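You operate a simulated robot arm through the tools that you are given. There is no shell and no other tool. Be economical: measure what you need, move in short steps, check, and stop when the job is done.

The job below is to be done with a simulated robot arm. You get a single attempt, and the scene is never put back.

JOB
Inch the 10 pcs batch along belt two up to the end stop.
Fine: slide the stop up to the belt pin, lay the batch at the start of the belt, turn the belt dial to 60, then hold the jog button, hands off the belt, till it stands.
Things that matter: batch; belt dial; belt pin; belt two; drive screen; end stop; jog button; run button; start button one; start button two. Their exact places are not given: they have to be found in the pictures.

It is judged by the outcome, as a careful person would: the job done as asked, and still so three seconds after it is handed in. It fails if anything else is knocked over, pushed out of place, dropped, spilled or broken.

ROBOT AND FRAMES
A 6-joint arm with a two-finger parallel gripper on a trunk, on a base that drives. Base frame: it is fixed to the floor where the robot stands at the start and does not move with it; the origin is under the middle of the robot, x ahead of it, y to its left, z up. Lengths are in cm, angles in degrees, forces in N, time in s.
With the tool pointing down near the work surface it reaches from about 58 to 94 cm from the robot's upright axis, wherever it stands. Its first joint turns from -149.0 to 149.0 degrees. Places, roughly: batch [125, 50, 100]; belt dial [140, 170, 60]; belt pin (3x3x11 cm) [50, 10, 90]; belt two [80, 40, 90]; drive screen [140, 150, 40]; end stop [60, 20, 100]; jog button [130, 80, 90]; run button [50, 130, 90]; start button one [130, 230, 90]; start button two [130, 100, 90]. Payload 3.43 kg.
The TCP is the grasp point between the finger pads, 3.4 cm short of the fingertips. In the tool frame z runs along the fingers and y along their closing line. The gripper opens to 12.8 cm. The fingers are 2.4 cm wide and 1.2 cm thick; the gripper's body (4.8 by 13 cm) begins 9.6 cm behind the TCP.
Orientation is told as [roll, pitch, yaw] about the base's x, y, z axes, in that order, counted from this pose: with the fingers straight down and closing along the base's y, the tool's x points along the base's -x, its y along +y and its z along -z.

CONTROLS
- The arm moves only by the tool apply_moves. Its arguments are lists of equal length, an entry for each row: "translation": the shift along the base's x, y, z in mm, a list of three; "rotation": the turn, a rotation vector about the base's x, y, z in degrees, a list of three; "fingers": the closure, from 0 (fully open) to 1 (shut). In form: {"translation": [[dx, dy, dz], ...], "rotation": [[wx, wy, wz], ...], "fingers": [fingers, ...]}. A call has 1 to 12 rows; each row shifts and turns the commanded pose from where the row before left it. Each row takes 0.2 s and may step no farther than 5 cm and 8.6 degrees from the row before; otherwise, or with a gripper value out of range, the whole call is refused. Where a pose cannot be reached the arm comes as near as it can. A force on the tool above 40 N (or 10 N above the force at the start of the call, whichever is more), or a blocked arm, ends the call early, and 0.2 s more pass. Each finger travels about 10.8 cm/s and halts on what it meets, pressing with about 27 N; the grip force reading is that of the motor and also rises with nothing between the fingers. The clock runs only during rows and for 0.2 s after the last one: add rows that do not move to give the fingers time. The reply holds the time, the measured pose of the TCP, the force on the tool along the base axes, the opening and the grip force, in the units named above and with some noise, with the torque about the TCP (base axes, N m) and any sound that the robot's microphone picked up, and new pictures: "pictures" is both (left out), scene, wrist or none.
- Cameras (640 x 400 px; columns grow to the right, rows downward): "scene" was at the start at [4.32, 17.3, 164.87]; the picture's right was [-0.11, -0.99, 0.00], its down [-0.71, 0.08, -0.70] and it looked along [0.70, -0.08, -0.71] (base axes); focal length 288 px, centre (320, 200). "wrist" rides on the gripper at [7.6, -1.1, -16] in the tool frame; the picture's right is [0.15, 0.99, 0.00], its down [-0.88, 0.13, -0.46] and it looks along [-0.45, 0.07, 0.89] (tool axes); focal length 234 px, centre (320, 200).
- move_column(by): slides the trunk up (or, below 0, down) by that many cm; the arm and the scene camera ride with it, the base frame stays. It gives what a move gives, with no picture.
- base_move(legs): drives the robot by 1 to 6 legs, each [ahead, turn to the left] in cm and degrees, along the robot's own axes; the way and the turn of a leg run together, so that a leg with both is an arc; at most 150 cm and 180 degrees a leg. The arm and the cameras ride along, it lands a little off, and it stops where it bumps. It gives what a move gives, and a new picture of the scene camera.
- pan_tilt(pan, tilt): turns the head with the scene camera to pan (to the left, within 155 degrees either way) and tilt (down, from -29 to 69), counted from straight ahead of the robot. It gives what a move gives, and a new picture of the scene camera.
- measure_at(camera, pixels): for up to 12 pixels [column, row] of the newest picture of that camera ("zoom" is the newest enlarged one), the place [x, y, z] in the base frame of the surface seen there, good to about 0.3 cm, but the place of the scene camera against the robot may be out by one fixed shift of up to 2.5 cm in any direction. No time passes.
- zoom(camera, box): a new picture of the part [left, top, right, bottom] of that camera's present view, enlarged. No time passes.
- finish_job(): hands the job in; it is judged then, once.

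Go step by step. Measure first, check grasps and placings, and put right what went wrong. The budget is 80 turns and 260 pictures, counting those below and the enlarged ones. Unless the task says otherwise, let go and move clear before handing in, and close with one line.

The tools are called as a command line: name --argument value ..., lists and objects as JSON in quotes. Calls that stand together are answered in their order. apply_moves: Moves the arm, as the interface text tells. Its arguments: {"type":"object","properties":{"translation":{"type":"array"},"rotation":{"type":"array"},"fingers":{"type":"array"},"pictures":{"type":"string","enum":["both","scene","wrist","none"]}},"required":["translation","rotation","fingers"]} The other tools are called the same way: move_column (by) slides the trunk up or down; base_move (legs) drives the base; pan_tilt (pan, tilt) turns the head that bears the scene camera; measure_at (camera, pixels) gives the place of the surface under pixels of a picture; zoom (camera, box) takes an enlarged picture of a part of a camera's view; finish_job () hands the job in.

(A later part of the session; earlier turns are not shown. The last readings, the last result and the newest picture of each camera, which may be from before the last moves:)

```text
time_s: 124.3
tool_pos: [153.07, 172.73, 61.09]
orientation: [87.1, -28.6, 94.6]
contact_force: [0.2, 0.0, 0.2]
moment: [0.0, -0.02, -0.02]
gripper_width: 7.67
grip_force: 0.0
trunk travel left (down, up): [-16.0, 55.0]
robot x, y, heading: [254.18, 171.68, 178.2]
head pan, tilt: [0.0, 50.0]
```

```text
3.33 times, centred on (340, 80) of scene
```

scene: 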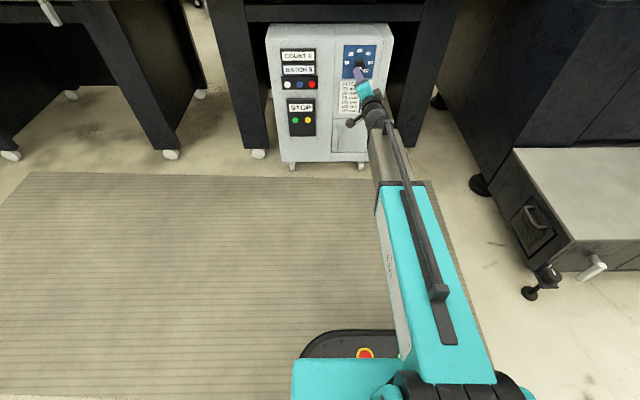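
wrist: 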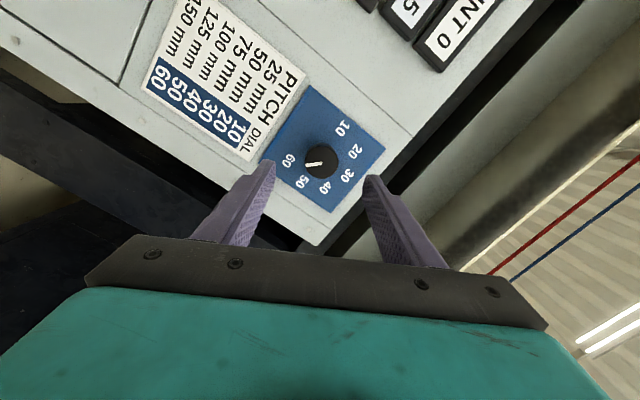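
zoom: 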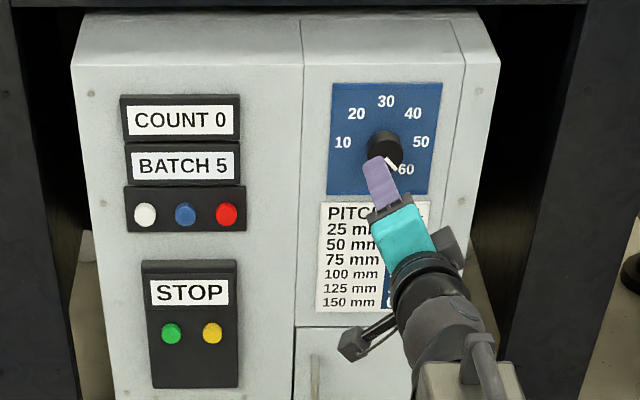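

The pointer reads 60 (within ~2°), and the screen still shows STOP. Now unroll the wrist while withdrawing, then raise the trunk.

apply_moves --translation '[[25, 0, 0], [25, 0, 0], [25, 0, 0], [25, 0, 0], [25, 0, 0], [25, 0, 0], [25, 0, 0], [25, 0, 0], [0, 0, 0]]' --rotation '[[7.7, 0, 0], [7.7, 0, 0], [7.7, 0, 0], [7.7, 0, 0], [7.7, 0, 0], [7.7, 0, 0], [7.7, 0, 0], [7.5, 0, 0], [0, 0, 0]]' --fingers '[0.4, 0.4, 0.4, 0.4, 0.4, 0.4, 0.4, 0.4, 0.4]' --pictures "scene"

zoom --camera "scene" --box '[270, 20, 410, 140]'

move_column --by 40

move_column --by 14

apply_moves --translation '[[0, 0, 0], [0, 0, 0], [0, 0, 0], [0, 0, 0], [0, 0, 0], [0, 0, 0], [0, 0, 0], [0, 0, 0], [0, 0, 0], [0, 0, 0], [0, 0, 0], [0, 0, 0]]' --rotation '[[0, -7.5, 0], [0, -7.5, 0], [0, -7.5, 0], [0, -7.5, 0], [0, -7.5, 0], [0, -7.5, 0], [0, -7.5, 0], [0, -7.5, 0], [0, -7.5, 0], [0, -7.5, 0], [0, -7.5, 0], [0, -7.5, 0]]' --fingers '[0.4, 0.4, 0.4, 0.4, 0.4, 0.4, 0.4, 0.4, 0.4, 0.4, 0.4, 0.4]' --pictures "none"

```text
time_s: 126.3
tool_pos: [172.87, 172.78, 61.15]
orientation: [-0.8, -86.1, 180.0]
contact_force: [-0.2, 0.1, 0.3]
moment: [0.01, -0.02, 0.01]
gripper_width: 7.7
grip_force: 0.1
trunk travel left (down, up): [-16.0, 55.0]
robot x, y, heading: [254.53, 171.89, 178.7]
head pan, tilt: [0.0, 50.0]
```

scene: 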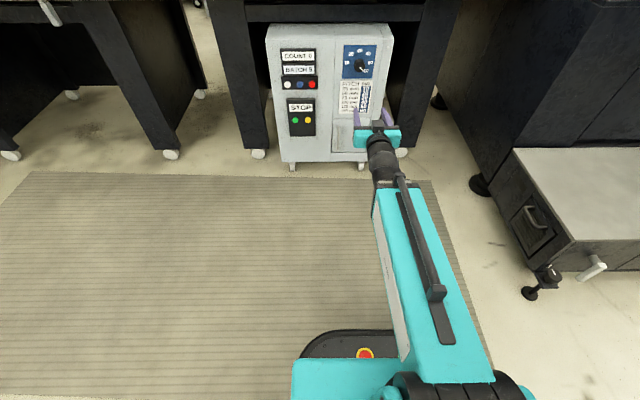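

```text
3.33 times, centred on (340, 80) of scene
```

zoom: 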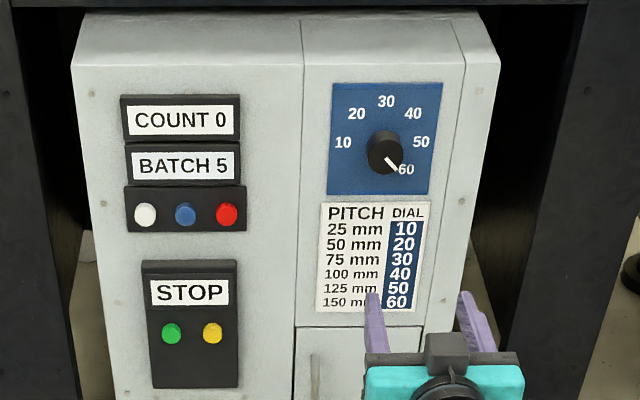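

```text
time_s: 130.1
tool_pos: [172.82, 172.91, 101.3]
orientation: [-0.3, -86.0, 179.6]
contact_force: [-0.4, 0.4, -0.7]
moment: [0.03, 0.02, 0.01]
gripper_width: 7.7
grip_force: 0.0
trunk travel left (down, up): [-56.0, 15.0]
robot x, y, heading: [254.99, 171.81, 178.4]
head pan, tilt: [0.0, 50.0]
```

```text
time_s: 131.8
tool_pos: [172.88, 172.9, 115.14]
orientation: [-0.2, -86.1, 179.6]
contact_force: [-1.0, -0.3, -0.6]
moment: [0.03, -0.02, -0.01]
gripper_width: 7.69
grip_force: 0.2
trunk travel left (down, up): [-70.0, 1.0]
robot x, y, heading: [254.63, 171.65, 178.4]
head pan, tilt: [0.0, 50.0]
```

```text
time_s: 134.4
tool_pos: [172.44, 173.04, 115.36]
orientation: [-0.7, 2.8, 180.0]
contact_force: [-10.3, 0.2, -17.4]
moment: [0.08, -0.49, -0.05]
gripper_width: 7.69
grip_force: 0.0
trunk travel left (down, up): [-70.0, 1.0]
robot x, y, heading: [254.22, 171.8, 178.1]
head pan, tilt: [0.0, 50.0]
stopped in row 12: the force on the tool passed its limit at 66 N (the readings are from after the stop); the commanded pose is now the measured one
```

Dial clearly at 60. The fold limit again touched at the end; relieve it by lowering slightly, then drive toward the batch.

apply_moves --translation '[[-20, 0, -20], [-20, 0, -10], [0, 0, 0]]' --rotation '[[0, 0, 0], [0, 0, 0], [0, 0, 0]]' --fingers '[0.4, 0.2, 0]' --pictures "none"

base_move --legs '[[0, 92], [143, 0], [0, -90]]'

```text
time_s: 135.2
tool_pos: [168.57, 172.93, 112.26]
orientation: [-0.8, 2.9, 180.0]
contact_force: [-0.1, -0.5, -0.7]
moment: [-0.03, -0.02, 0.01]
gripper_width: 12.79
grip_force: 0.0
trunk travel left (down, up): [-70.0, 1.0]
robot x, y, heading: [254.4, 171.64, 178.4]
head pan, tilt: [0.0, 50.0]
```

```text
time_s: 153.9
tool_pos: [165.01, 38.58, 112.28]
orientation: [-0.6, 3.0, 176.6]
contact_force: [0.6, -0.5, 0.3]
moment: [-0.02, -0.02, 0.0]
gripper_width: 12.79
grip_force: 0.1
trunk travel left (down, up): [-70.0, 1.0]
robot x, y, heading: [250.86, 33.74, 175.4]
head pan, tilt: [0.0, 50.0]
```

scene: 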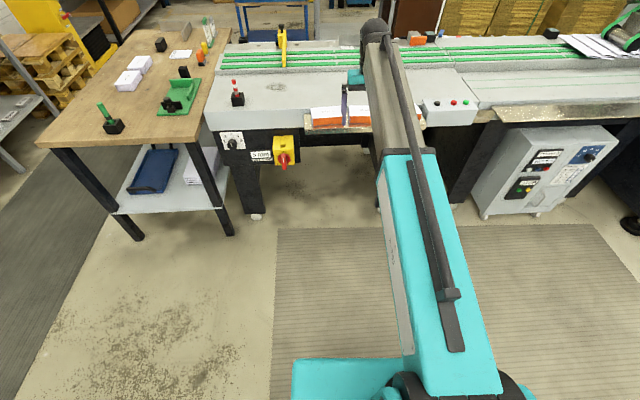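

I'm facing the batches. Measure my own front edge and the batch, to know how near I may drive.

measure_at --camera "scene" --pixels '[[340, 360], [295, 362], [295, 390], [325, 112], [312, 123], [360, 112], [300, 165], [330, 128], [430, 110]]'

zoom --camera "scene" --box '[270, 70, 400, 170]'

```text
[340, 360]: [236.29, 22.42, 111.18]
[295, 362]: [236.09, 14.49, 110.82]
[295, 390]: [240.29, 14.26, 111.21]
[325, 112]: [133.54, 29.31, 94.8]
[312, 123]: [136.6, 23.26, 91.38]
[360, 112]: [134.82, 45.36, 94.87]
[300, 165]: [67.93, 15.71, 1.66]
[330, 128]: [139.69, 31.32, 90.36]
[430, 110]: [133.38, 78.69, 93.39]
```

```text
4.00 times, centred on (335, 120) of scene
```

zoom: 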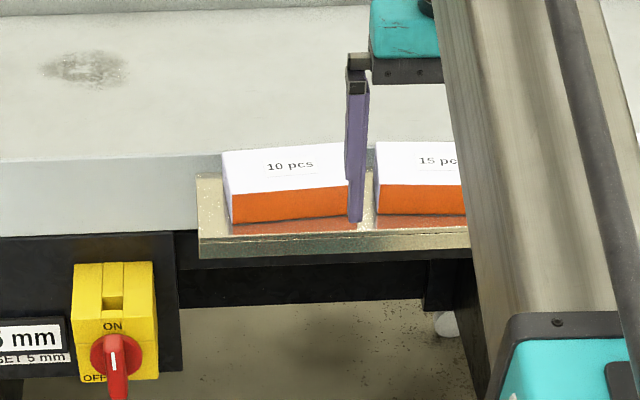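

Batch front face at x≈140, z 88–95. Drive forward 42 cm and straighten, then look down from the wrist camera.

base_move --legs '[[42, 4]]'

apply_moves --translation '[[30, -20, 10], [0, 0, 0]]' --rotation '[[0, 3, 0], [0, 0, 0]]' --fingers '[0, 0]' --pictures "both"

```text
time_s: 156.7
tool_pos: [123.39, 34.87, 112.13]
orientation: [-0.7, 3.0, -179.7]
contact_force: [-0.5, 0.4, -0.2]
moment: [0.01, 0.01, 0.0]
gripper_width: 12.81
grip_force: 0.1
trunk travel left (down, up): [-70.0, 1.0]
robot x, y, heading: [209.54, 35.93, 179.3]
head pan, tilt: [0.0, 50.0]
```

scene: 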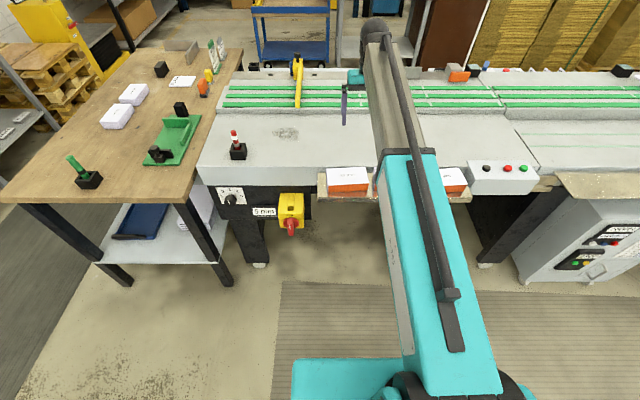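

```text
time_s: 157.3
tool_pos: [126.32, 32.81, 113.27]
orientation: [-0.7, -0.1, -179.7]
contact_force: [0.3, -0.3, 0.6]
moment: [0.01, -0.01, 0.01]
gripper_width: 12.79
grip_force: 0.1
trunk travel left (down, up): [-70.0, 1.0]
robot x, y, heading: [209.27, 35.69, 179.3]
head pan, tilt: [0.0, 50.0]
```

scene: 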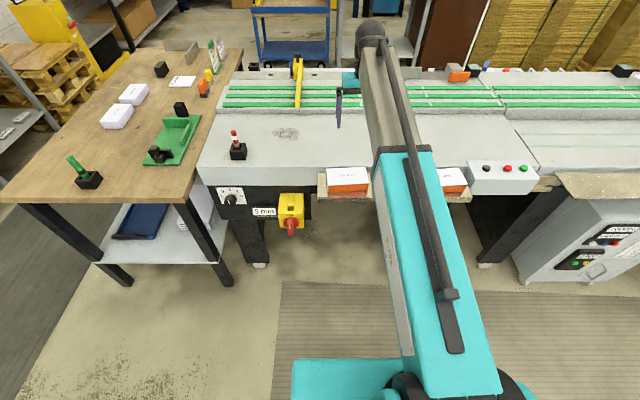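
wrist: 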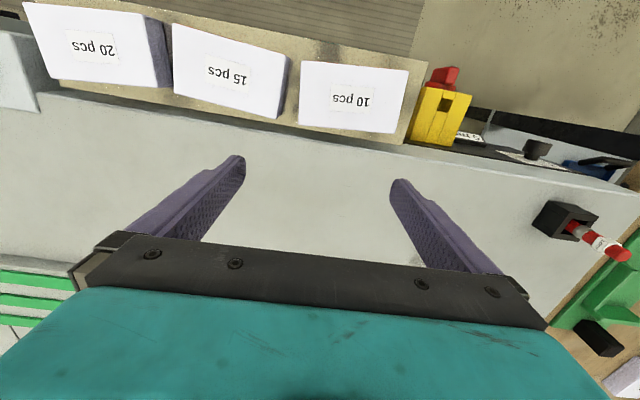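

The wrist camera sees the 10 pcs stack at (355,95). Measure its edges, shelf and gaps.

measure_at --camera "wrist" --pixels '[[305, 65], [405, 72], [300, 122], [398, 132], [352, 97], [345, 56], [285, 70], [290, 115], [345, 135], [412, 110], [355, 131], [350, 145]]'

zoom --camera "wrist" --box '[250, 30, 450, 160]'

```text
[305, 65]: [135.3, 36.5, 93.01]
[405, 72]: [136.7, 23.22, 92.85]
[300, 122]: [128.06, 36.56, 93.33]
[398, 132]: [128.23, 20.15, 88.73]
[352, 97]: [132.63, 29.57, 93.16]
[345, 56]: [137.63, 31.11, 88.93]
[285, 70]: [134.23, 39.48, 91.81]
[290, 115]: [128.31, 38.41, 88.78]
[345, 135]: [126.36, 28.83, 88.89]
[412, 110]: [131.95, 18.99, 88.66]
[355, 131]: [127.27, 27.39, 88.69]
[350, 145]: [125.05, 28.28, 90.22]
```

```text
3.08 times, centred on (350, 95) of wrist
```

zoom: 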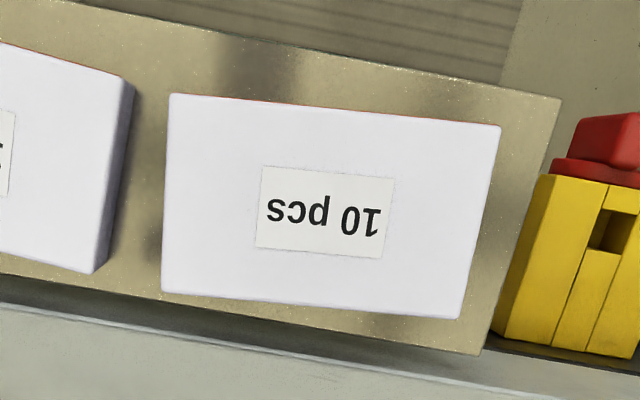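

The stack spans x≈127.8–137, y≈22.8–36.9, z 88.7–93.1, table edge at x≈125.5. I'll turn the gripper 90° above it, opened to 11 cm, and refine corners.

measure_at --camera "zoom" --pixels '[[170, 286], [452, 311], [492, 130], [177, 102], [130, 85], [95, 268]]'

apply_moves --translation '[[5, -3, 0], [5, -3, 0], [5, -3, 0], [5, -3, 0], [5, -3, 0], [5, -3, 0], [5, -3, 0], [5, -3, 0], [5, -3, 0], [5, -2, 0], [12, 0, 0], [0, 0, 0]]' --rotation '[[0, 0, 8.2], [0, 0, 8.2], [0, 0, 8.2], [0, 0, 8.2], [0, 0, 8.2], [0, 0, 8.2], [0, 0, 8.2], [0, 0, 8.2], [0, 0, 8.2], [0, 0, 8.2], [0, 0, 7.7], [0, 0, 0]]' --fingers '[0.14, 0.14, 0.14, 0.14, 0.14, 0.14, 0.14, 0.14, 0.14, 0.14, 0.14, 0.14]' --pictures "both"

```text
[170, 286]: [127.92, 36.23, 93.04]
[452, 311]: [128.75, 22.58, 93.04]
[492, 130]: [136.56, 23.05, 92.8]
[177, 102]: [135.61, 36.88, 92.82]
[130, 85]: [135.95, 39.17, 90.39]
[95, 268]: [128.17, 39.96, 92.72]
```

```text
time_s: 159.9
tool_pos: [132.71, 29.88, 113.17]
orientation: [-0.8, 0.0, -89.8]
contact_force: [0.1, -0.5, 0.3]
moment: [0.0, 0.02, 0.0]
gripper_width: 11.02
grip_force: 0.0
trunk travel left (down, up): [-70.0, 1.0]
robot x, y, heading: [209.25, 35.56, 179.4]
head pan, tilt: [0.0, 50.0]
```

scene: 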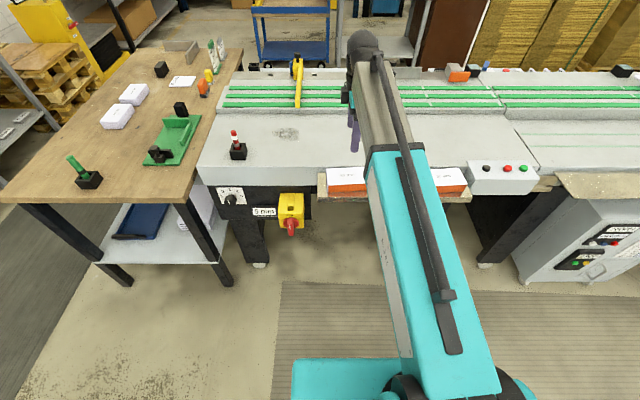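
wrist: 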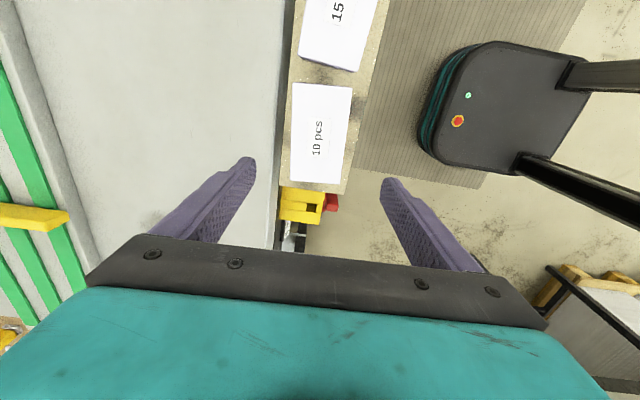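

The stack is turned about +3.6°; centre ≈ (132.3, 29.7). Match the angle, narrow to 10.6 cm and descend partway.

apply_moves --translation '[[-4, -2, 0], [0, 0, -40], [0, 0, -40], [0, 0, -40], [0, 0, -25], [0, 0, 0]]' --rotation '[[0, 0, 3.6], [0, 0, 0], [0, 0, 0], [0, 0, 0], [0, 0, 0], [0, 0, 0]]' --fingers '[0.17, 0.17, 0.17, 0.17, 0.17, 0.17]' --pictures "wrist"

zoom --camera "wrist" --box '[200, 60, 440, 260]'

```text
time_s: 161.3
tool_pos: [132.13, 30.03, 98.66]
orientation: [-0.8, 0.0, -86.5]
contact_force: [0.4, 0.0, 0.2]
moment: [0.01, -0.01, 0.03]
gripper_width: 10.63
grip_force: 0.0
trunk travel left (down, up): [-70.0, 1.0]
robot x, y, heading: [209.59, 35.68, 179.3]
head pan, tilt: [0.0, 50.0]
```

wrist: 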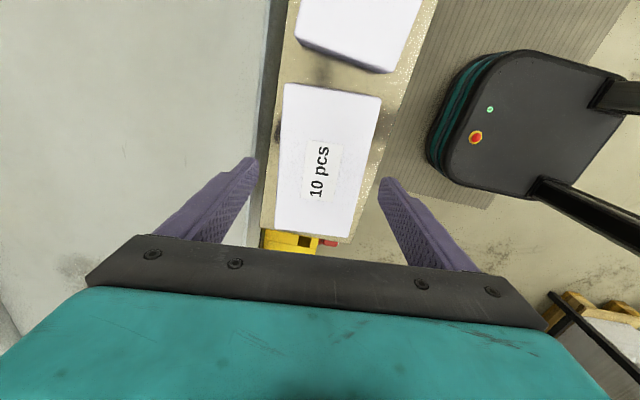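

```text
2.00 times, centred on (320, 160) of wrist
```

zoom: 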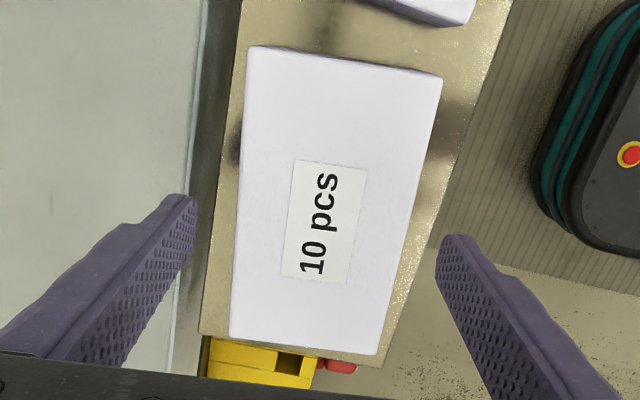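

Check the stack's angle again with corners from this closer view.

measure_at --camera "zoom" --pixels '[[252, 55], [234, 328], [432, 80], [374, 345], [243, 190], [408, 215], [203, 60], [178, 330], [195, 200], [500, 50], [400, 340]]'

```text
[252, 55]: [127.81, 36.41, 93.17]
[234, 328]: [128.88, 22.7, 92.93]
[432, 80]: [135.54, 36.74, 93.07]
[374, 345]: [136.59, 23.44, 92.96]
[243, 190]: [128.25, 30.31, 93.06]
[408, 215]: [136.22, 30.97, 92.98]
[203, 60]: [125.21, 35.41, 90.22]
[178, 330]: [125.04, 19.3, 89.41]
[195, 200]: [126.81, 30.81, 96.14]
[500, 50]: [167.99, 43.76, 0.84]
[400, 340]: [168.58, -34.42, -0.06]
```

Stack angle ≈4.5°, width ≈8.2 cm; fingers fit the gap. Descend to z≈93.3 and close.

apply_moves --translation '[[0, 0, -25], [0, 0, -15], [0, 0, -13], [0, 0, 0], [0, 0, 0], [0, 0, 0], [0, 0, 0]]' --rotation '[[0, 0, 1], [0, 0, 0], [0, 0, 0], [0, 0, 0], [0, 0, 0], [0, 0, 0], [0, 0, 0]]' --fingers '[0.17, 0.17, 0.17, 0.17, 0.4, 0.5, 0.5]' --pictures "wrist"

```text
time_s: 162.9
tool_pos: [132.18, 29.86, 93.54]
orientation: [-0.8, -0.1, -85.5]
contact_force: [-0.3, -0.4, 0.2]
moment: [-0.11, 0.19, -0.09]
gripper_width: 8.51
grip_force: 27.0
trunk travel left (down, up): [-70.0, 1.0]
robot x, y, heading: [209.49, 36.11, 179.4]
head pan, tilt: [0.0, 50.0]
```

wrist: 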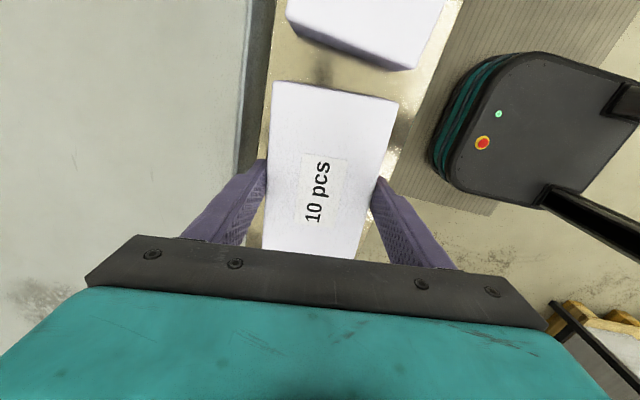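

Gripped at 8.5 cm. Lift 15 cm straight up.

apply_moves --translation '[[0, 0, 10], [0, 0, 20], [0, 0, 30], [0, 0, 30], [0, 0, 30], [0, 0, 30], [0, 0, 0]]' --rotation '[[0, 0, 0], [0, 0, 0], [0, 0, 0], [0, 0, 0], [0, 0, 0], [0, 0, 0], [0, 0, 0]]' --fingers '[0.6, 0.6, 0.6, 0.6, 0.6, 0.6, 0.6]' --pictures "both"

```text
time_s: 164.5
tool_pos: [132.54, 29.58, 108.3]
orientation: [-0.6, 0.0, -85.4]
contact_force: [0.4, 0.4, 0.8]
moment: [-0.02, -0.02, -0.01]
gripper_width: 5.1
grip_force: 0.1
trunk travel left (down, up): [-70.0, 1.0]
robot x, y, heading: [209.49, 35.59, 179.3]
head pan, tilt: [0.0, 50.0]
```

scene: 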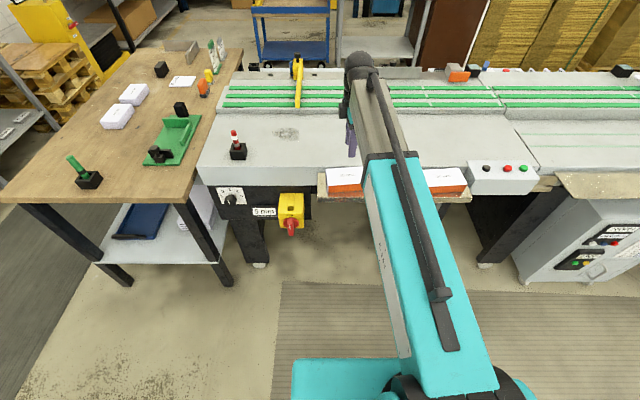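
wrist: 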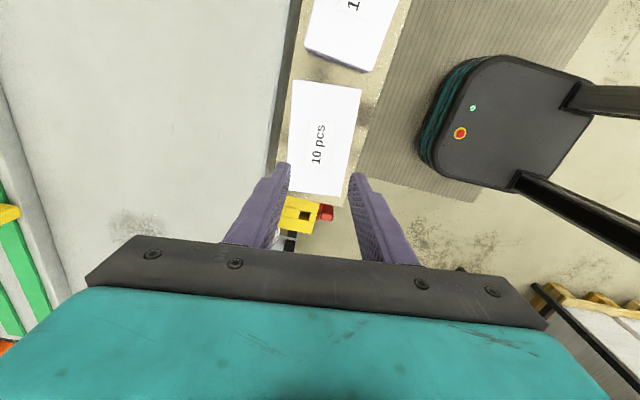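

The stack slipped out and remains on the shelf. I'll reopen, re-measure it, and grasp deeper with full closing force.

zoom --camera "wrist" --box '[240, 60, 420, 210]'

measure_at --camera "wrist" --pixels '[[295, 84], [358, 92], [292, 182], [345, 192], [350, 150], [293, 140], [362, 130], [280, 130], [326, 140]]'

```text
2.67 times, centred on (330, 135) of wrist
```

zoom: 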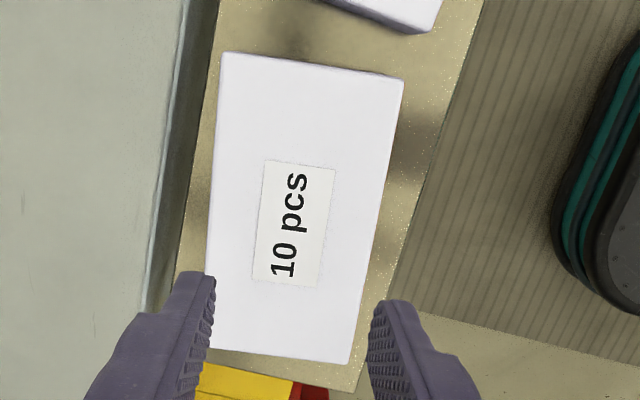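

```text
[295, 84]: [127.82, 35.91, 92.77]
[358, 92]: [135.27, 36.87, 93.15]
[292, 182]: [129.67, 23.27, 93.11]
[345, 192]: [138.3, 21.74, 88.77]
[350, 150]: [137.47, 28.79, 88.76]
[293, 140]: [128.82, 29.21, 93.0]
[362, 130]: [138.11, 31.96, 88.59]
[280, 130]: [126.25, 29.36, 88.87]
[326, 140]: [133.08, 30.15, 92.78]
```

measure_at --camera "zoom" --pixels '[[226, 60], [216, 340], [397, 86], [344, 355], [221, 200], [372, 220]]'

apply_moves --translation '[[0, 0, 0], [0, 0, 0]]' --rotation '[[0, 0, 0], [0, 0, 0]]' --fingers '[0.17, 0.17]' --pictures "none"

```text
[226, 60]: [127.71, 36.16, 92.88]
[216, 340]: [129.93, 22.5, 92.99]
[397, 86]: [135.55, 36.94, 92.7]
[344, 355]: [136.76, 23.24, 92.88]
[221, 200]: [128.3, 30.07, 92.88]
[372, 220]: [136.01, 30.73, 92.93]
```

```text
time_s: 165.1
tool_pos: [132.34, 29.69, 108.21]
orientation: [-0.7, 0.1, -85.5]
contact_force: [-0.2, 0.4, -0.5]
moment: [-0.02, -0.03, -0.03]
gripper_width: 10.63
grip_force: 0.0
trunk travel left (down, up): [-70.0, 1.0]
robot x, y, heading: [209.52, 35.78, 179.2]
head pan, tilt: [0.0, 50.0]
```

Unmoved. Descend to z 92.5 and close fully.

apply_moves --translation '[[-1, 1, -40], [0, 0, -40], [0, 0, -40], [0, 0, -20], [0, 0, -10], [0, 0, -7], [0, 0, 0], [0, 0, 0], [0, 0, 0], [0, 0, 0]]' --rotation '[[0, 0, 0.5], [0, 0, 0], [0, 0, 0], [0, 0, 0], [0, 0, 0], [0, 0, 0], [0, 0, 0], [0, 0, 0], [0, 0, 0], [0, 0, 0]]' --fingers '[0.17, 0.17, 0.17, 0.17, 0.17, 0.17, 0.17, 0.4, 1, 1]' --pictures "wrist"

apply_moves --translation '[[0, 0, 0], [0, 0, 5], [0, 0, 10], [0, 0, 10], [0, 0, 10], [0, 0, 0]]' --rotation '[[0, 0, 0], [0, 0, 0], [0, 0, 0], [0, 0, 0], [0, 0, 0], [0, 0, 0]]' --fingers '[1, 1, 1, 1, 1, 1]' --pictures "both"

```text
time_s: 167.3
tool_pos: [132.18, 29.69, 92.78]
orientation: [-0.8, -0.1, -84.9]
contact_force: [0.4, 0.7, -0.1]
moment: [0.09, 0.07, -0.06]
gripper_width: 8.47
grip_force: 26.8
trunk travel left (down, up): [-70.0, 1.0]
robot x, y, heading: [209.31, 35.54, 179.4]
head pan, tilt: [0.0, 50.0]
```

wrist: 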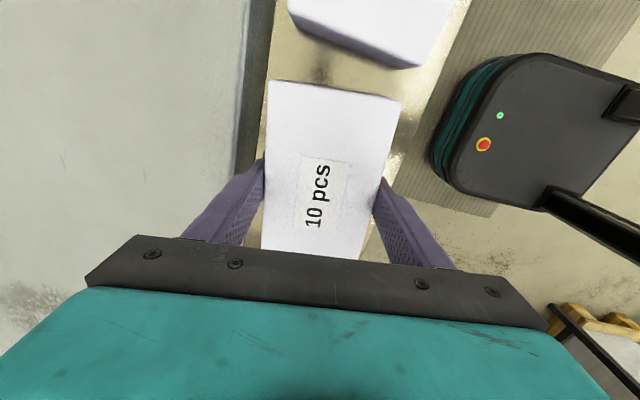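

```text
time_s: 168.7
tool_pos: [132.14, 29.85, 96.18]
orientation: [-0.8, 0.0, -84.9]
contact_force: [-0.3, 0.0, -2.5]
moment: [0.0, -0.01, -0.01]
gripper_width: 8.47
grip_force: 26.9
trunk travel left (down, up): [-70.0, 1.0]
robot x, y, heading: [209.52, 35.75, 179.3]
head pan, tilt: [0.0, 50.0]
```

scene: 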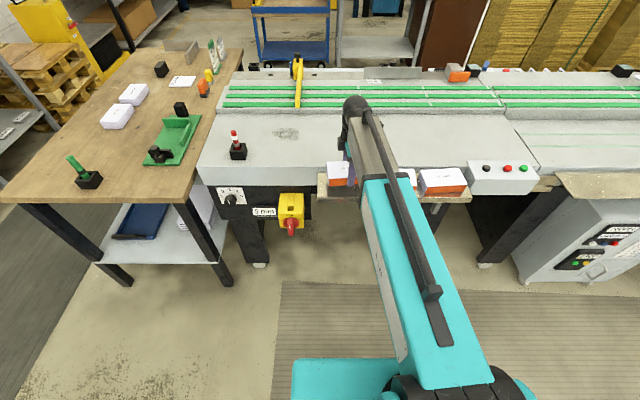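
wrist: 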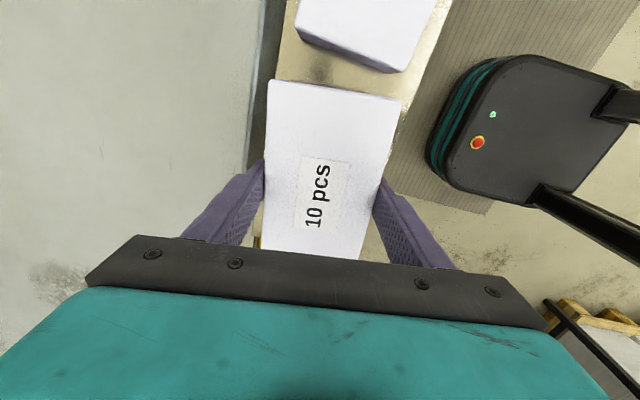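

The stack is held (weight ≈2.5 N). Raise further, then drive over to face the belt start.

apply_moves --translation '[[0, 0, 15], [0, 0, 25], [0, 0, 25], [0, 0, 25], [0, 0, 25], [0, 0, 0]]' --rotation '[[0, 0, 0], [0, 0, 0], [0, 0, 0], [0, 0, 0], [0, 0, 0], [0, 0, 0]]' --fingers '[1, 1, 1, 1, 1, 1]' --pictures "none"

base_move --legs '[[0, -89], [60, 0], [0, 89]]'

```text
time_s: 170.1
tool_pos: [132.23, 29.95, 107.88]
orientation: [-0.7, 0.1, -84.8]
contact_force: [0.5, 0.7, -3.7]
moment: [0.04, 0.01, 0.0]
gripper_width: 8.47
grip_force: 27.1
trunk travel left (down, up): [-70.0, 1.0]
robot x, y, heading: [209.19, 35.54, 179.0]
head pan, tilt: [0.0, 50.0]
```

```text
time_s: 184.3
tool_pos: [134.36, 96.3, 107.86]
orientation: [-0.7, 0.0, -90.1]
contact_force: [-0.9, 0.0, -3.3]
moment: [-0.03, -0.02, 0.03]
gripper_width: 8.47
grip_force: 26.9
trunk travel left (down, up): [-70.0, 1.0]
robot x, y, heading: [211.7, 92.82, 173.6]
head pan, tilt: [0.0, 50.0]
```

scene: 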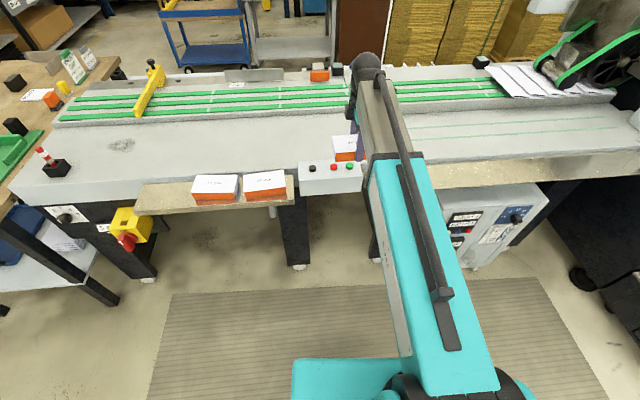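

Box still held, at (134,96). Measure belt two's start edge and legs before driving closer.

measure_at --camera "scene" --pixels '[[340, 90], [345, 82], [325, 94], [395, 84], [400, 95], [405, 76], [295, 250], [300, 195], [350, 108], [240, 108], [235, 99], [230, 91]]'

zoom --camera "scene" --box '[280, 60, 440, 180]'

```text
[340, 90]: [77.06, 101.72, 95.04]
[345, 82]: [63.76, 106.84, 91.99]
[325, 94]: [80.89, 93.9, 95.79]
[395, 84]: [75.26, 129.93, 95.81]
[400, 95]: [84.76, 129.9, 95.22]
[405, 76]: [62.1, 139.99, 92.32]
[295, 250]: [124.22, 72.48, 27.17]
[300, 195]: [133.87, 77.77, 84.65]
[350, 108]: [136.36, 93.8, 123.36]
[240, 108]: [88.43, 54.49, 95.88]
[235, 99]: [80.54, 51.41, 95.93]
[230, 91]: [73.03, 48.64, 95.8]
```

```text
3.33 times, centred on (360, 120) of scene
```

zoom: 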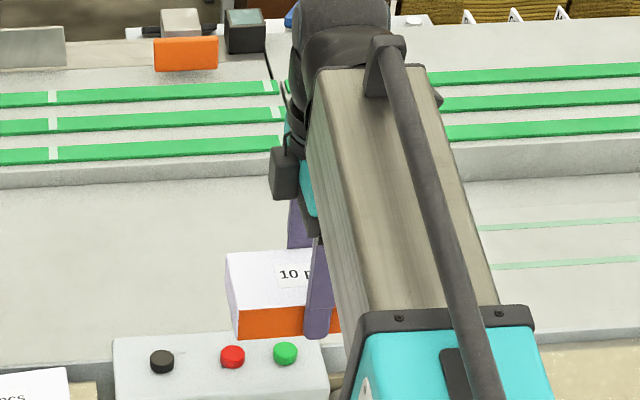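

Lanes at x≈73/80.5/88.4; belt two begins at y≈104. Legs are set back (x≤134), so drive forward to x≈170.

base_move --legs '[[41, 5.5]]'

apply_moves --translation '[[0, 0, 0]]' --rotation '[[0, 0, 0]]' --fingers '[1]' --pictures "wrist"

```text
time_s: 187.1
tool_pos: [94.45, 89.85, 107.89]
orientation: [-0.6, 0.0, -83.6]
contact_force: [0.2, 0.0, -3.5]
moment: [0.0, -0.06, -0.04]
gripper_width: 8.49
grip_force: 26.8
trunk travel left (down, up): [-70.0, 1.0]
robot x, y, heading: [171.69, 95.18, -179.8]
head pan, tilt: [0.0, 50.0]
```

scene: 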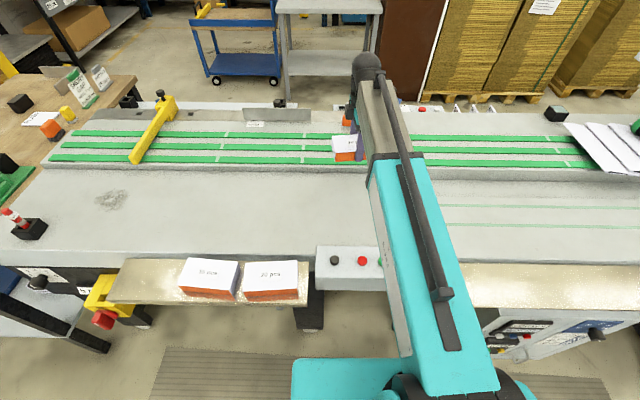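

```text
time_s: 187.5
tool_pos: [94.51, 89.8, 107.9]
orientation: [-0.7, -0.1, -83.7]
contact_force: [-0.2, -0.2, -3.4]
moment: [0.02, 0.0, 0.03]
gripper_width: 8.45
grip_force: 26.8
trunk travel left (down, up): [-70.0, 1.0]
robot x, y, heading: [171.66, 95.08, -179.6]
head pan, tilt: [0.0, 50.0]
```

wrist: 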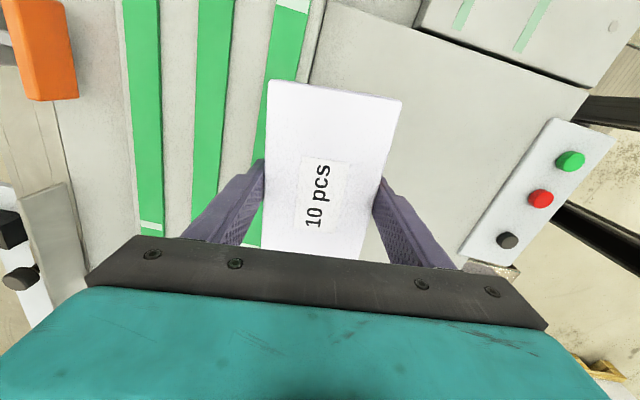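

Box is over the belts' far edge. Measure belt surface, lanes and the orange block with the wrist camera.

measure_at --camera "wrist" --pixels '[[144, 80], [212, 80], [285, 50], [180, 80], [290, 4], [55, 60], [75, 95], [150, 226], [100, 100], [310, 40], [570, 160], [507, 240]]'

zoom --camera "wrist" --box '[0, 0, 400, 120]'

```text
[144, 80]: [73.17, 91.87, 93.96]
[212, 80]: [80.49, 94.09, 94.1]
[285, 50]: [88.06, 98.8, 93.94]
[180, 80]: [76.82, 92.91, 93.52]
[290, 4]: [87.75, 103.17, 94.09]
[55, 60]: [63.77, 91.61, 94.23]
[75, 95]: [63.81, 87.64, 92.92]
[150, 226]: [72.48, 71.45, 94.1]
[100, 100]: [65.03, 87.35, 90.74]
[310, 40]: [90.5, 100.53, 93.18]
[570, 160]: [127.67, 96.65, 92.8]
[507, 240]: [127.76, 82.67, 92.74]
```

```text
1.60 times, centred on (200, 60) of wrist
```

zoom: 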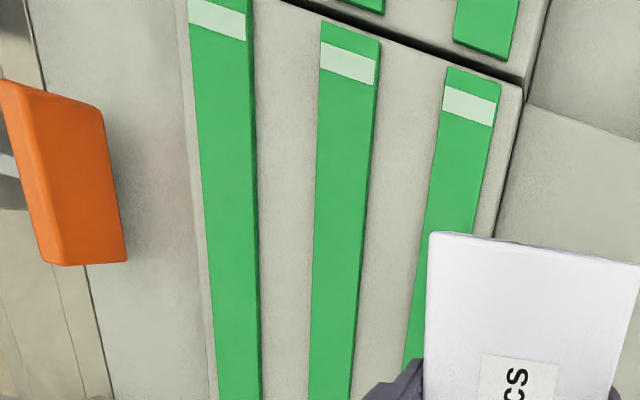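

Strips at x 73.2/80.5/88.0, z≈94.05; belt two begins at y≈104.5. I'll turn the stack crosswise (so it rests on all three strips) over (80.5, 97).

apply_moves --translation '[[-11, 6, 0], [-11, 6, 0], [-12, 6, 0], [-12, 6, 0], [-12, 6, 0], [-12, 6, 0], [-12, 6, 0], [-12, 6, 0], [-12, 6, 0], [-12, 6, 0], [-12, 6, 0], [-10, 6, 0]]' --rotation '[[0, 0, -8.03], [0, 0, -8.03], [0, 0, -8.03], [0, 0, -8.03], [0, 0, -8.03], [0, 0, -8.03], [0, 0, -8.03], [0, 0, -8.03], [0, 0, -8.03], [0, 0, -8.03], [0, 0, -8.03], [0, 0, -8.03]]' --fingers '[1, 1, 1, 1, 1, 1, 1, 1, 1, 1, 1, 1]' --pictures "both"

```text
time_s: 190.1
tool_pos: [80.43, 96.89, 107.87]
orientation: [-0.8, -0.1, 179.9]
contact_force: [0.2, -0.5, -2.7]
moment: [-0.01, -0.01, 0.01]
gripper_width: 8.46
grip_force: 26.7
trunk travel left (down, up): [-70.0, 1.0]
robot x, y, heading: [171.79, 95.1, -179.8]
head pan, tilt: [0.0, 50.0]
```

scene: 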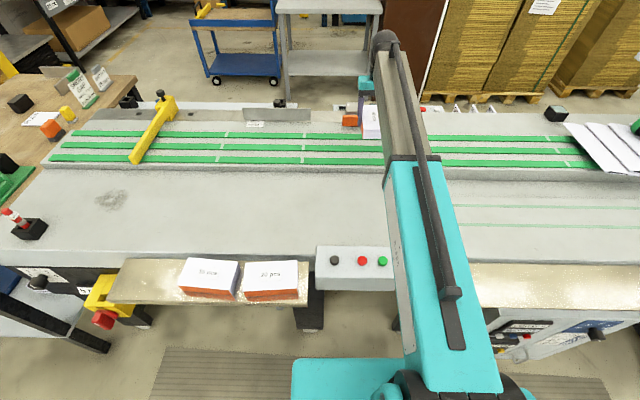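
wrist: 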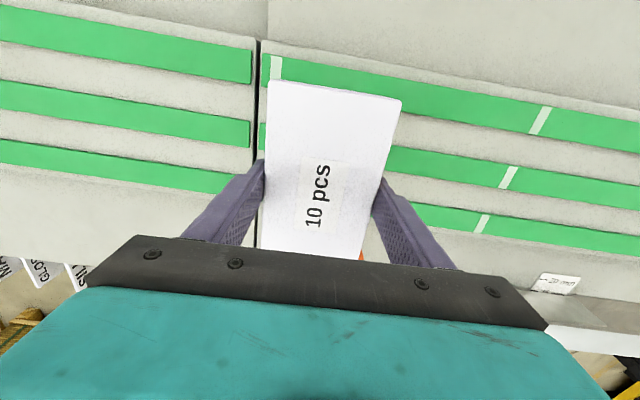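

Positioned crosswise. Lower to just above the belt, then feel for contact.

apply_moves --translation '[[0, -5, -30], [0, 0, -30], [0, 0, -20], [0, 0, -10], [0, 0, -4], [0, 0, -3], [0, 0, 0]]' --rotation '[[0, 0, 0], [0, 0, 0], [0, 0, 0], [0, 0, 0], [0, 0, 0], [0, 0, 0], [0, 0, 0]]' --fingers '[1, 1, 1, 1, 1, 1, 1]' --pictures "wrist"

```text
time_s: 191.7
tool_pos: [80.46, 96.51, 98.29]
orientation: [-0.8, -0.1, -180.0]
contact_force: [-0.7, -0.6, -2.4]
moment: [-0.02, 0.05, 0.01]
gripper_width: 8.47
grip_force: 27.1
trunk travel left (down, up): [-70.0, 1.0]
robot x, y, heading: [171.47, 95.29, -179.7]
head pan, tilt: [0.0, 50.0]
```

wrist: 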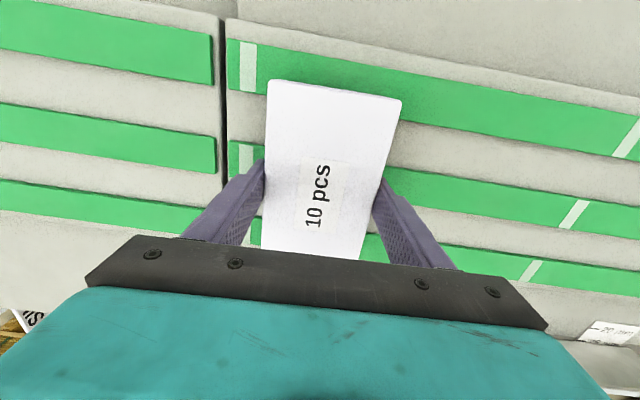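

Still hanging (−2.4 N). Lower in 1.5 mm steps till the load lifts.

apply_moves --translation '[[0, 0, -1.5], [0, 0, -1.5], [0, 0, 0]]' --rotation '[[0, 0, 0], [0, 0, 0], [0, 0, 0]]' --fingers '[1, 1, 1]' --pictures "none"

```text
time_s: 192.5
tool_pos: [80.5, 96.4, 97.95]
orientation: [-0.8, 0.0, -179.8]
contact_force: [0.2, 1.2, 0.4]
moment: [-0.12, 0.28, -0.03]
gripper_width: 8.51
grip_force: 26.8
trunk travel left (down, up): [-70.0, 1.0]
robot x, y, heading: [171.93, 95.32, -179.7]
head pan, tilt: [0.0, 50.0]
```

Load is on the belt. Open gently and lift off.

apply_moves --translation '[[0, 0, -1], [0, 0, 0], [0, 0, 0], [0, 0, 0], [0, 0, 20], [0, 0, 40], [0, 0, 40], [0, 0, 0]]' --rotation '[[0, 0, 0], [0, 0, 0], [0, 0, 0], [0, 0, 0], [0, 0, 0], [0, 0, 0], [0, 0, 0], [0, 0, 0]]' --fingers '[1, 0.2, 0.1, 0.1, 0.1, 0.1, 0.1, 0.1]' --pictures "both"

measure_at --camera "wrist" --pixels '[[320, 120], [320, 160]]'

```text
time_s: 194.3
tool_pos: [80.54, 96.3, 107.46]
orientation: [-0.8, 0.0, -179.8]
contact_force: [0.1, -1.2, -0.2]
moment: [-0.02, 0.01, -0.04]
gripper_width: 11.54
grip_force: 0.1
trunk travel left (down, up): [-70.0, 1.0]
robot x, y, heading: [171.6, 94.9, -179.6]
head pan, tilt: [0.0, 50.0]
```

scene: 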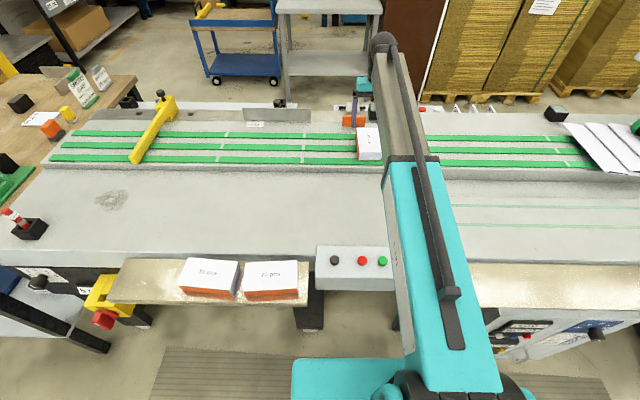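
wrist: 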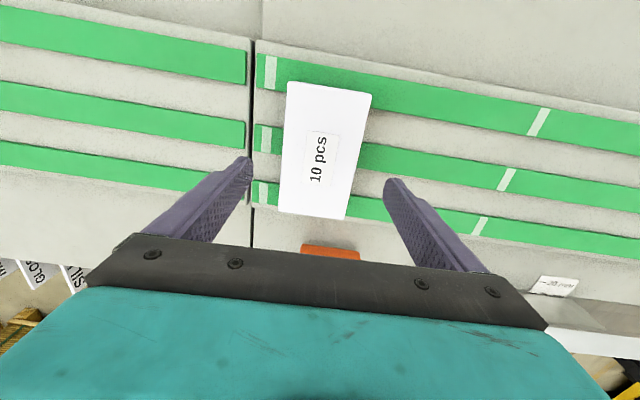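

```text
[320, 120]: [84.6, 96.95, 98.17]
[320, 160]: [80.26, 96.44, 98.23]
```

The stack lies on all three strips (top z 98.2, centre ≈(80.4, 96.4)). Now back up 34 cm so that the jog button is in reach.

base_move --legs '[[-34, 0]]'

apply_moves --translation '[[20, -25, 0], [20, -25, 0], [20, -25, 0], [20, -25, 0], [20, -25, 0], [10, -10, 0], [0, 0, 0]]' --rotation '[[0, 0, 0], [0, 0, 0], [0, 0, 0], [0, 0, 0], [0, 0, 0], [0, 0, 0], [0, 0, 0]]' --fingers '[0.5, 1, 1, 1, 1, 1, 1]' --pictures "both"

```text
time_s: 196.7
tool_pos: [114.73, 96.81, 107.59]
orientation: [-0.9, 0.1, 179.8]
contact_force: [-0.1, 0.4, -0.4]
moment: [0.01, 0.03, 0.02]
gripper_width: 11.54
grip_force: 0.1
trunk travel left (down, up): [-70.0, 1.0]
robot x, y, heading: [205.75, 95.52, 179.6]
head pan, tilt: [0.0, 50.0]
```

scene: 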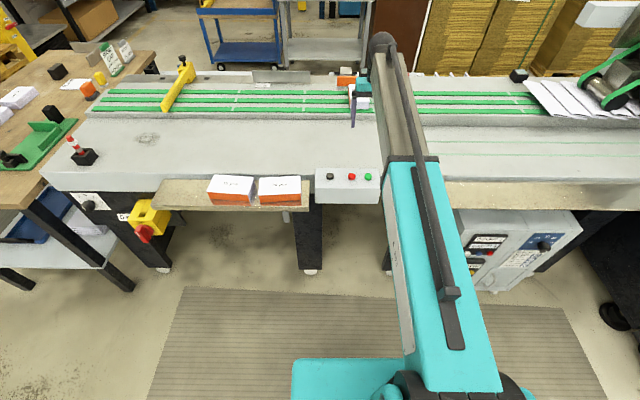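

```text
time_s: 198.3
tool_pos: [125.94, 83.35, 107.68]
orientation: [-0.8, 0.0, 179.7]
contact_force: [-0.7, -1.4, 0.4]
moment: [0.0, 0.0, 0.02]
gripper_width: 0.0
grip_force: 27.0
trunk travel left (down, up): [-70.0, 1.0]
robot x, y, heading: [205.72, 95.64, 180.1]
head pan, tilt: [0.0, 50.0]
```

scene: 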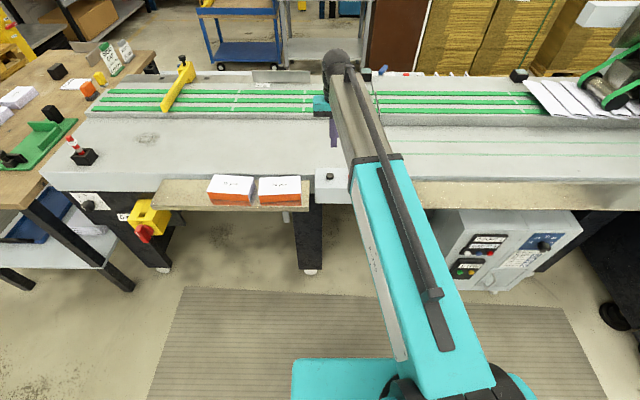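
wrist: 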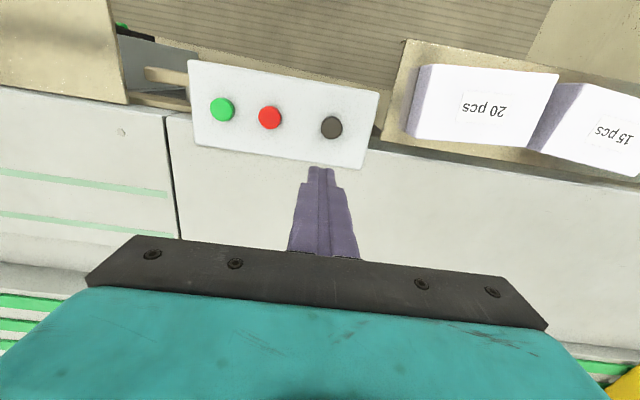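

The black jog button is at wrist (331,128). Measure it and the panel.

measure_at --camera "wrist" --pixels '[[331, 127], [326, 122], [336, 132], [345, 150], [269, 117], [222, 109], [300, 140]]'

zoom --camera "scene" --box '[420, 200, 600, 300]'

```text
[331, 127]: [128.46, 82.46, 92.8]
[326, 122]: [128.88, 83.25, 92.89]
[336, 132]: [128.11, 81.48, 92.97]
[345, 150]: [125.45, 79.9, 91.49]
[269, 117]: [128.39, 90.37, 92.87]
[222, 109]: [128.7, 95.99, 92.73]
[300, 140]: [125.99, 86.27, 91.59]
```

```text
3.56 times, centred on (510, 250) of scene
```

zoom: 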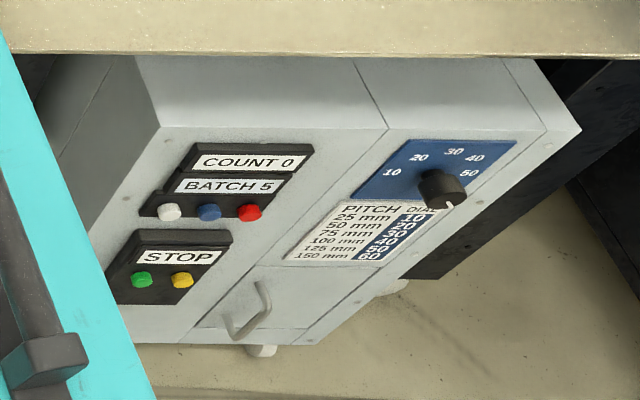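

Button top at (128.4, 82.4, 92.85). Go above it, tip 2 cm over.

apply_moves --translation '[[24, -9, -20], [0, 0, -40], [0, 0, -30], [0, 0, 0]]' --rotation '[[0, 0, 0], [0, 0, 0], [0, 0, 0], [0, 0, 0]]' --fingers '[1, 1, 1, 1]' --pictures "wrist"

pan_tilt --pan 8 --tilt 48

```text
time_s: 199.3
tool_pos: [127.82, 82.39, 98.46]
orientation: [-0.9, 0.0, 179.8]
contact_force: [0.8, -1.7, 0.0]
moment: [-0.01, -0.03, 0.0]
gripper_width: 0.02
grip_force: 27.0
trunk travel left (down, up): [-70.0, 1.0]
robot x, y, heading: [205.99, 95.6, 180.1]
head pan, tilt: [0.0, 50.0]
```

wrist: 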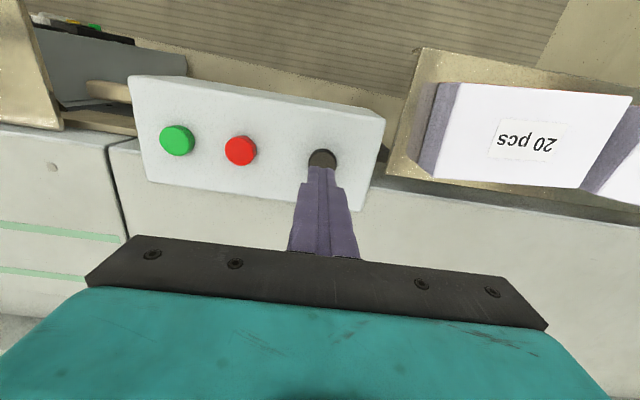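

```text
time_s: 200.0
tool_pos: [127.91, 82.33, 98.5]
orientation: [-0.7, 0.0, 179.8]
contact_force: [-0.3, 0.1, -0.6]
moment: [0.04, -0.02, 0.0]
gripper_width: 0.0
grip_force: 26.9
trunk travel left (down, up): [-70.0, 1.0]
robot x, y, heading: [205.85, 95.72, 179.8]
head pan, tilt: [8.0, 48.0]
```

scene: 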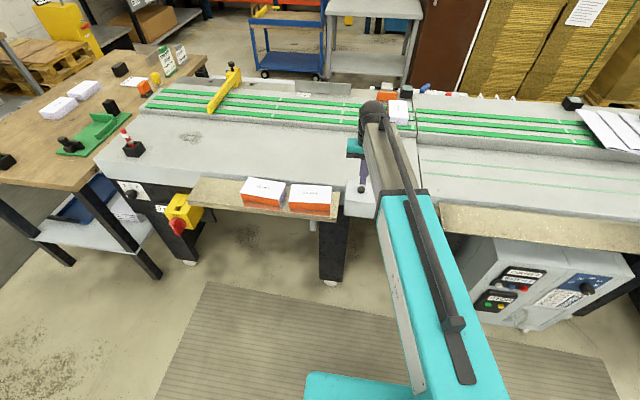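

Batch (398,110), stop and screen are all visible. Press the jog down softly and hold a second, watching.

apply_moves --translation '[[5, 0, -10], [0, 0, -8], [0, 0, -3], [0, 0, -3], [0, 0, -3], [0, 0, 0], [0, 0, 0], [0, 0, 0]]' --rotation '[[0, 0, 0], [0, 0, 0], [0, 0, 0], [0, 0, 0], [0, 0, 0], [0, 0, 0], [0, 0, 0], [0, 0, 0]]' --fingers '[1, 1, 1, 1, 1, 1, 1, 1]' --pictures "scene"

zoom --camera "scene" --box '[440, 230, 620, 330]'

```text
time_s: 201.8
tool_pos: [128.63, 82.35, 95.97]
orientation: [-0.9, 0.0, 179.8]
contact_force: [-0.3, 1.1, 2.5]
moment: [0.03, 0.02, 0.01]
gripper_width: 0.02
grip_force: 27.0
trunk travel left (down, up): [-70.0, 1.0]
robot x, y, heading: [205.73, 95.6, 179.9]
head pan, tilt: [8.0, 48.0]
```

scene: 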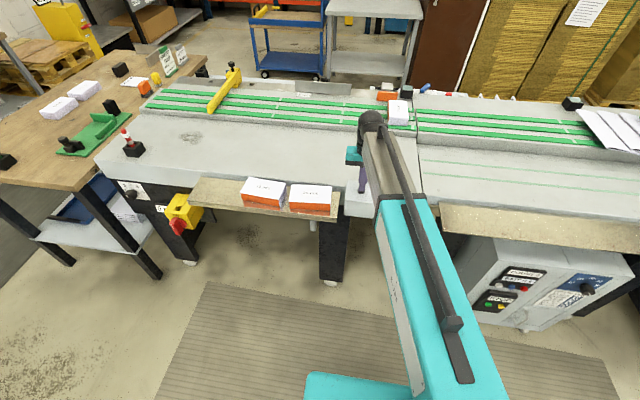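

```text
3.56 times, centred on (530, 280) of scene
```

zoom: 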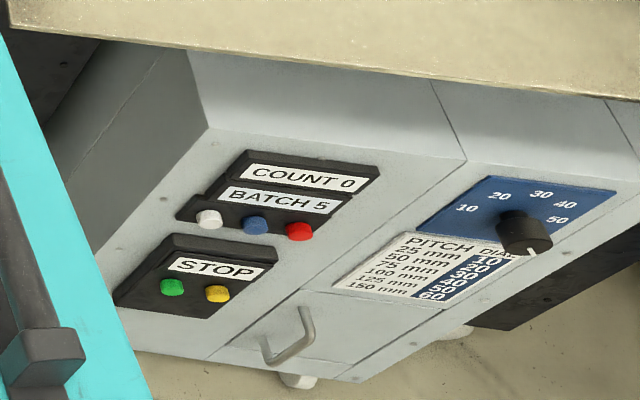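

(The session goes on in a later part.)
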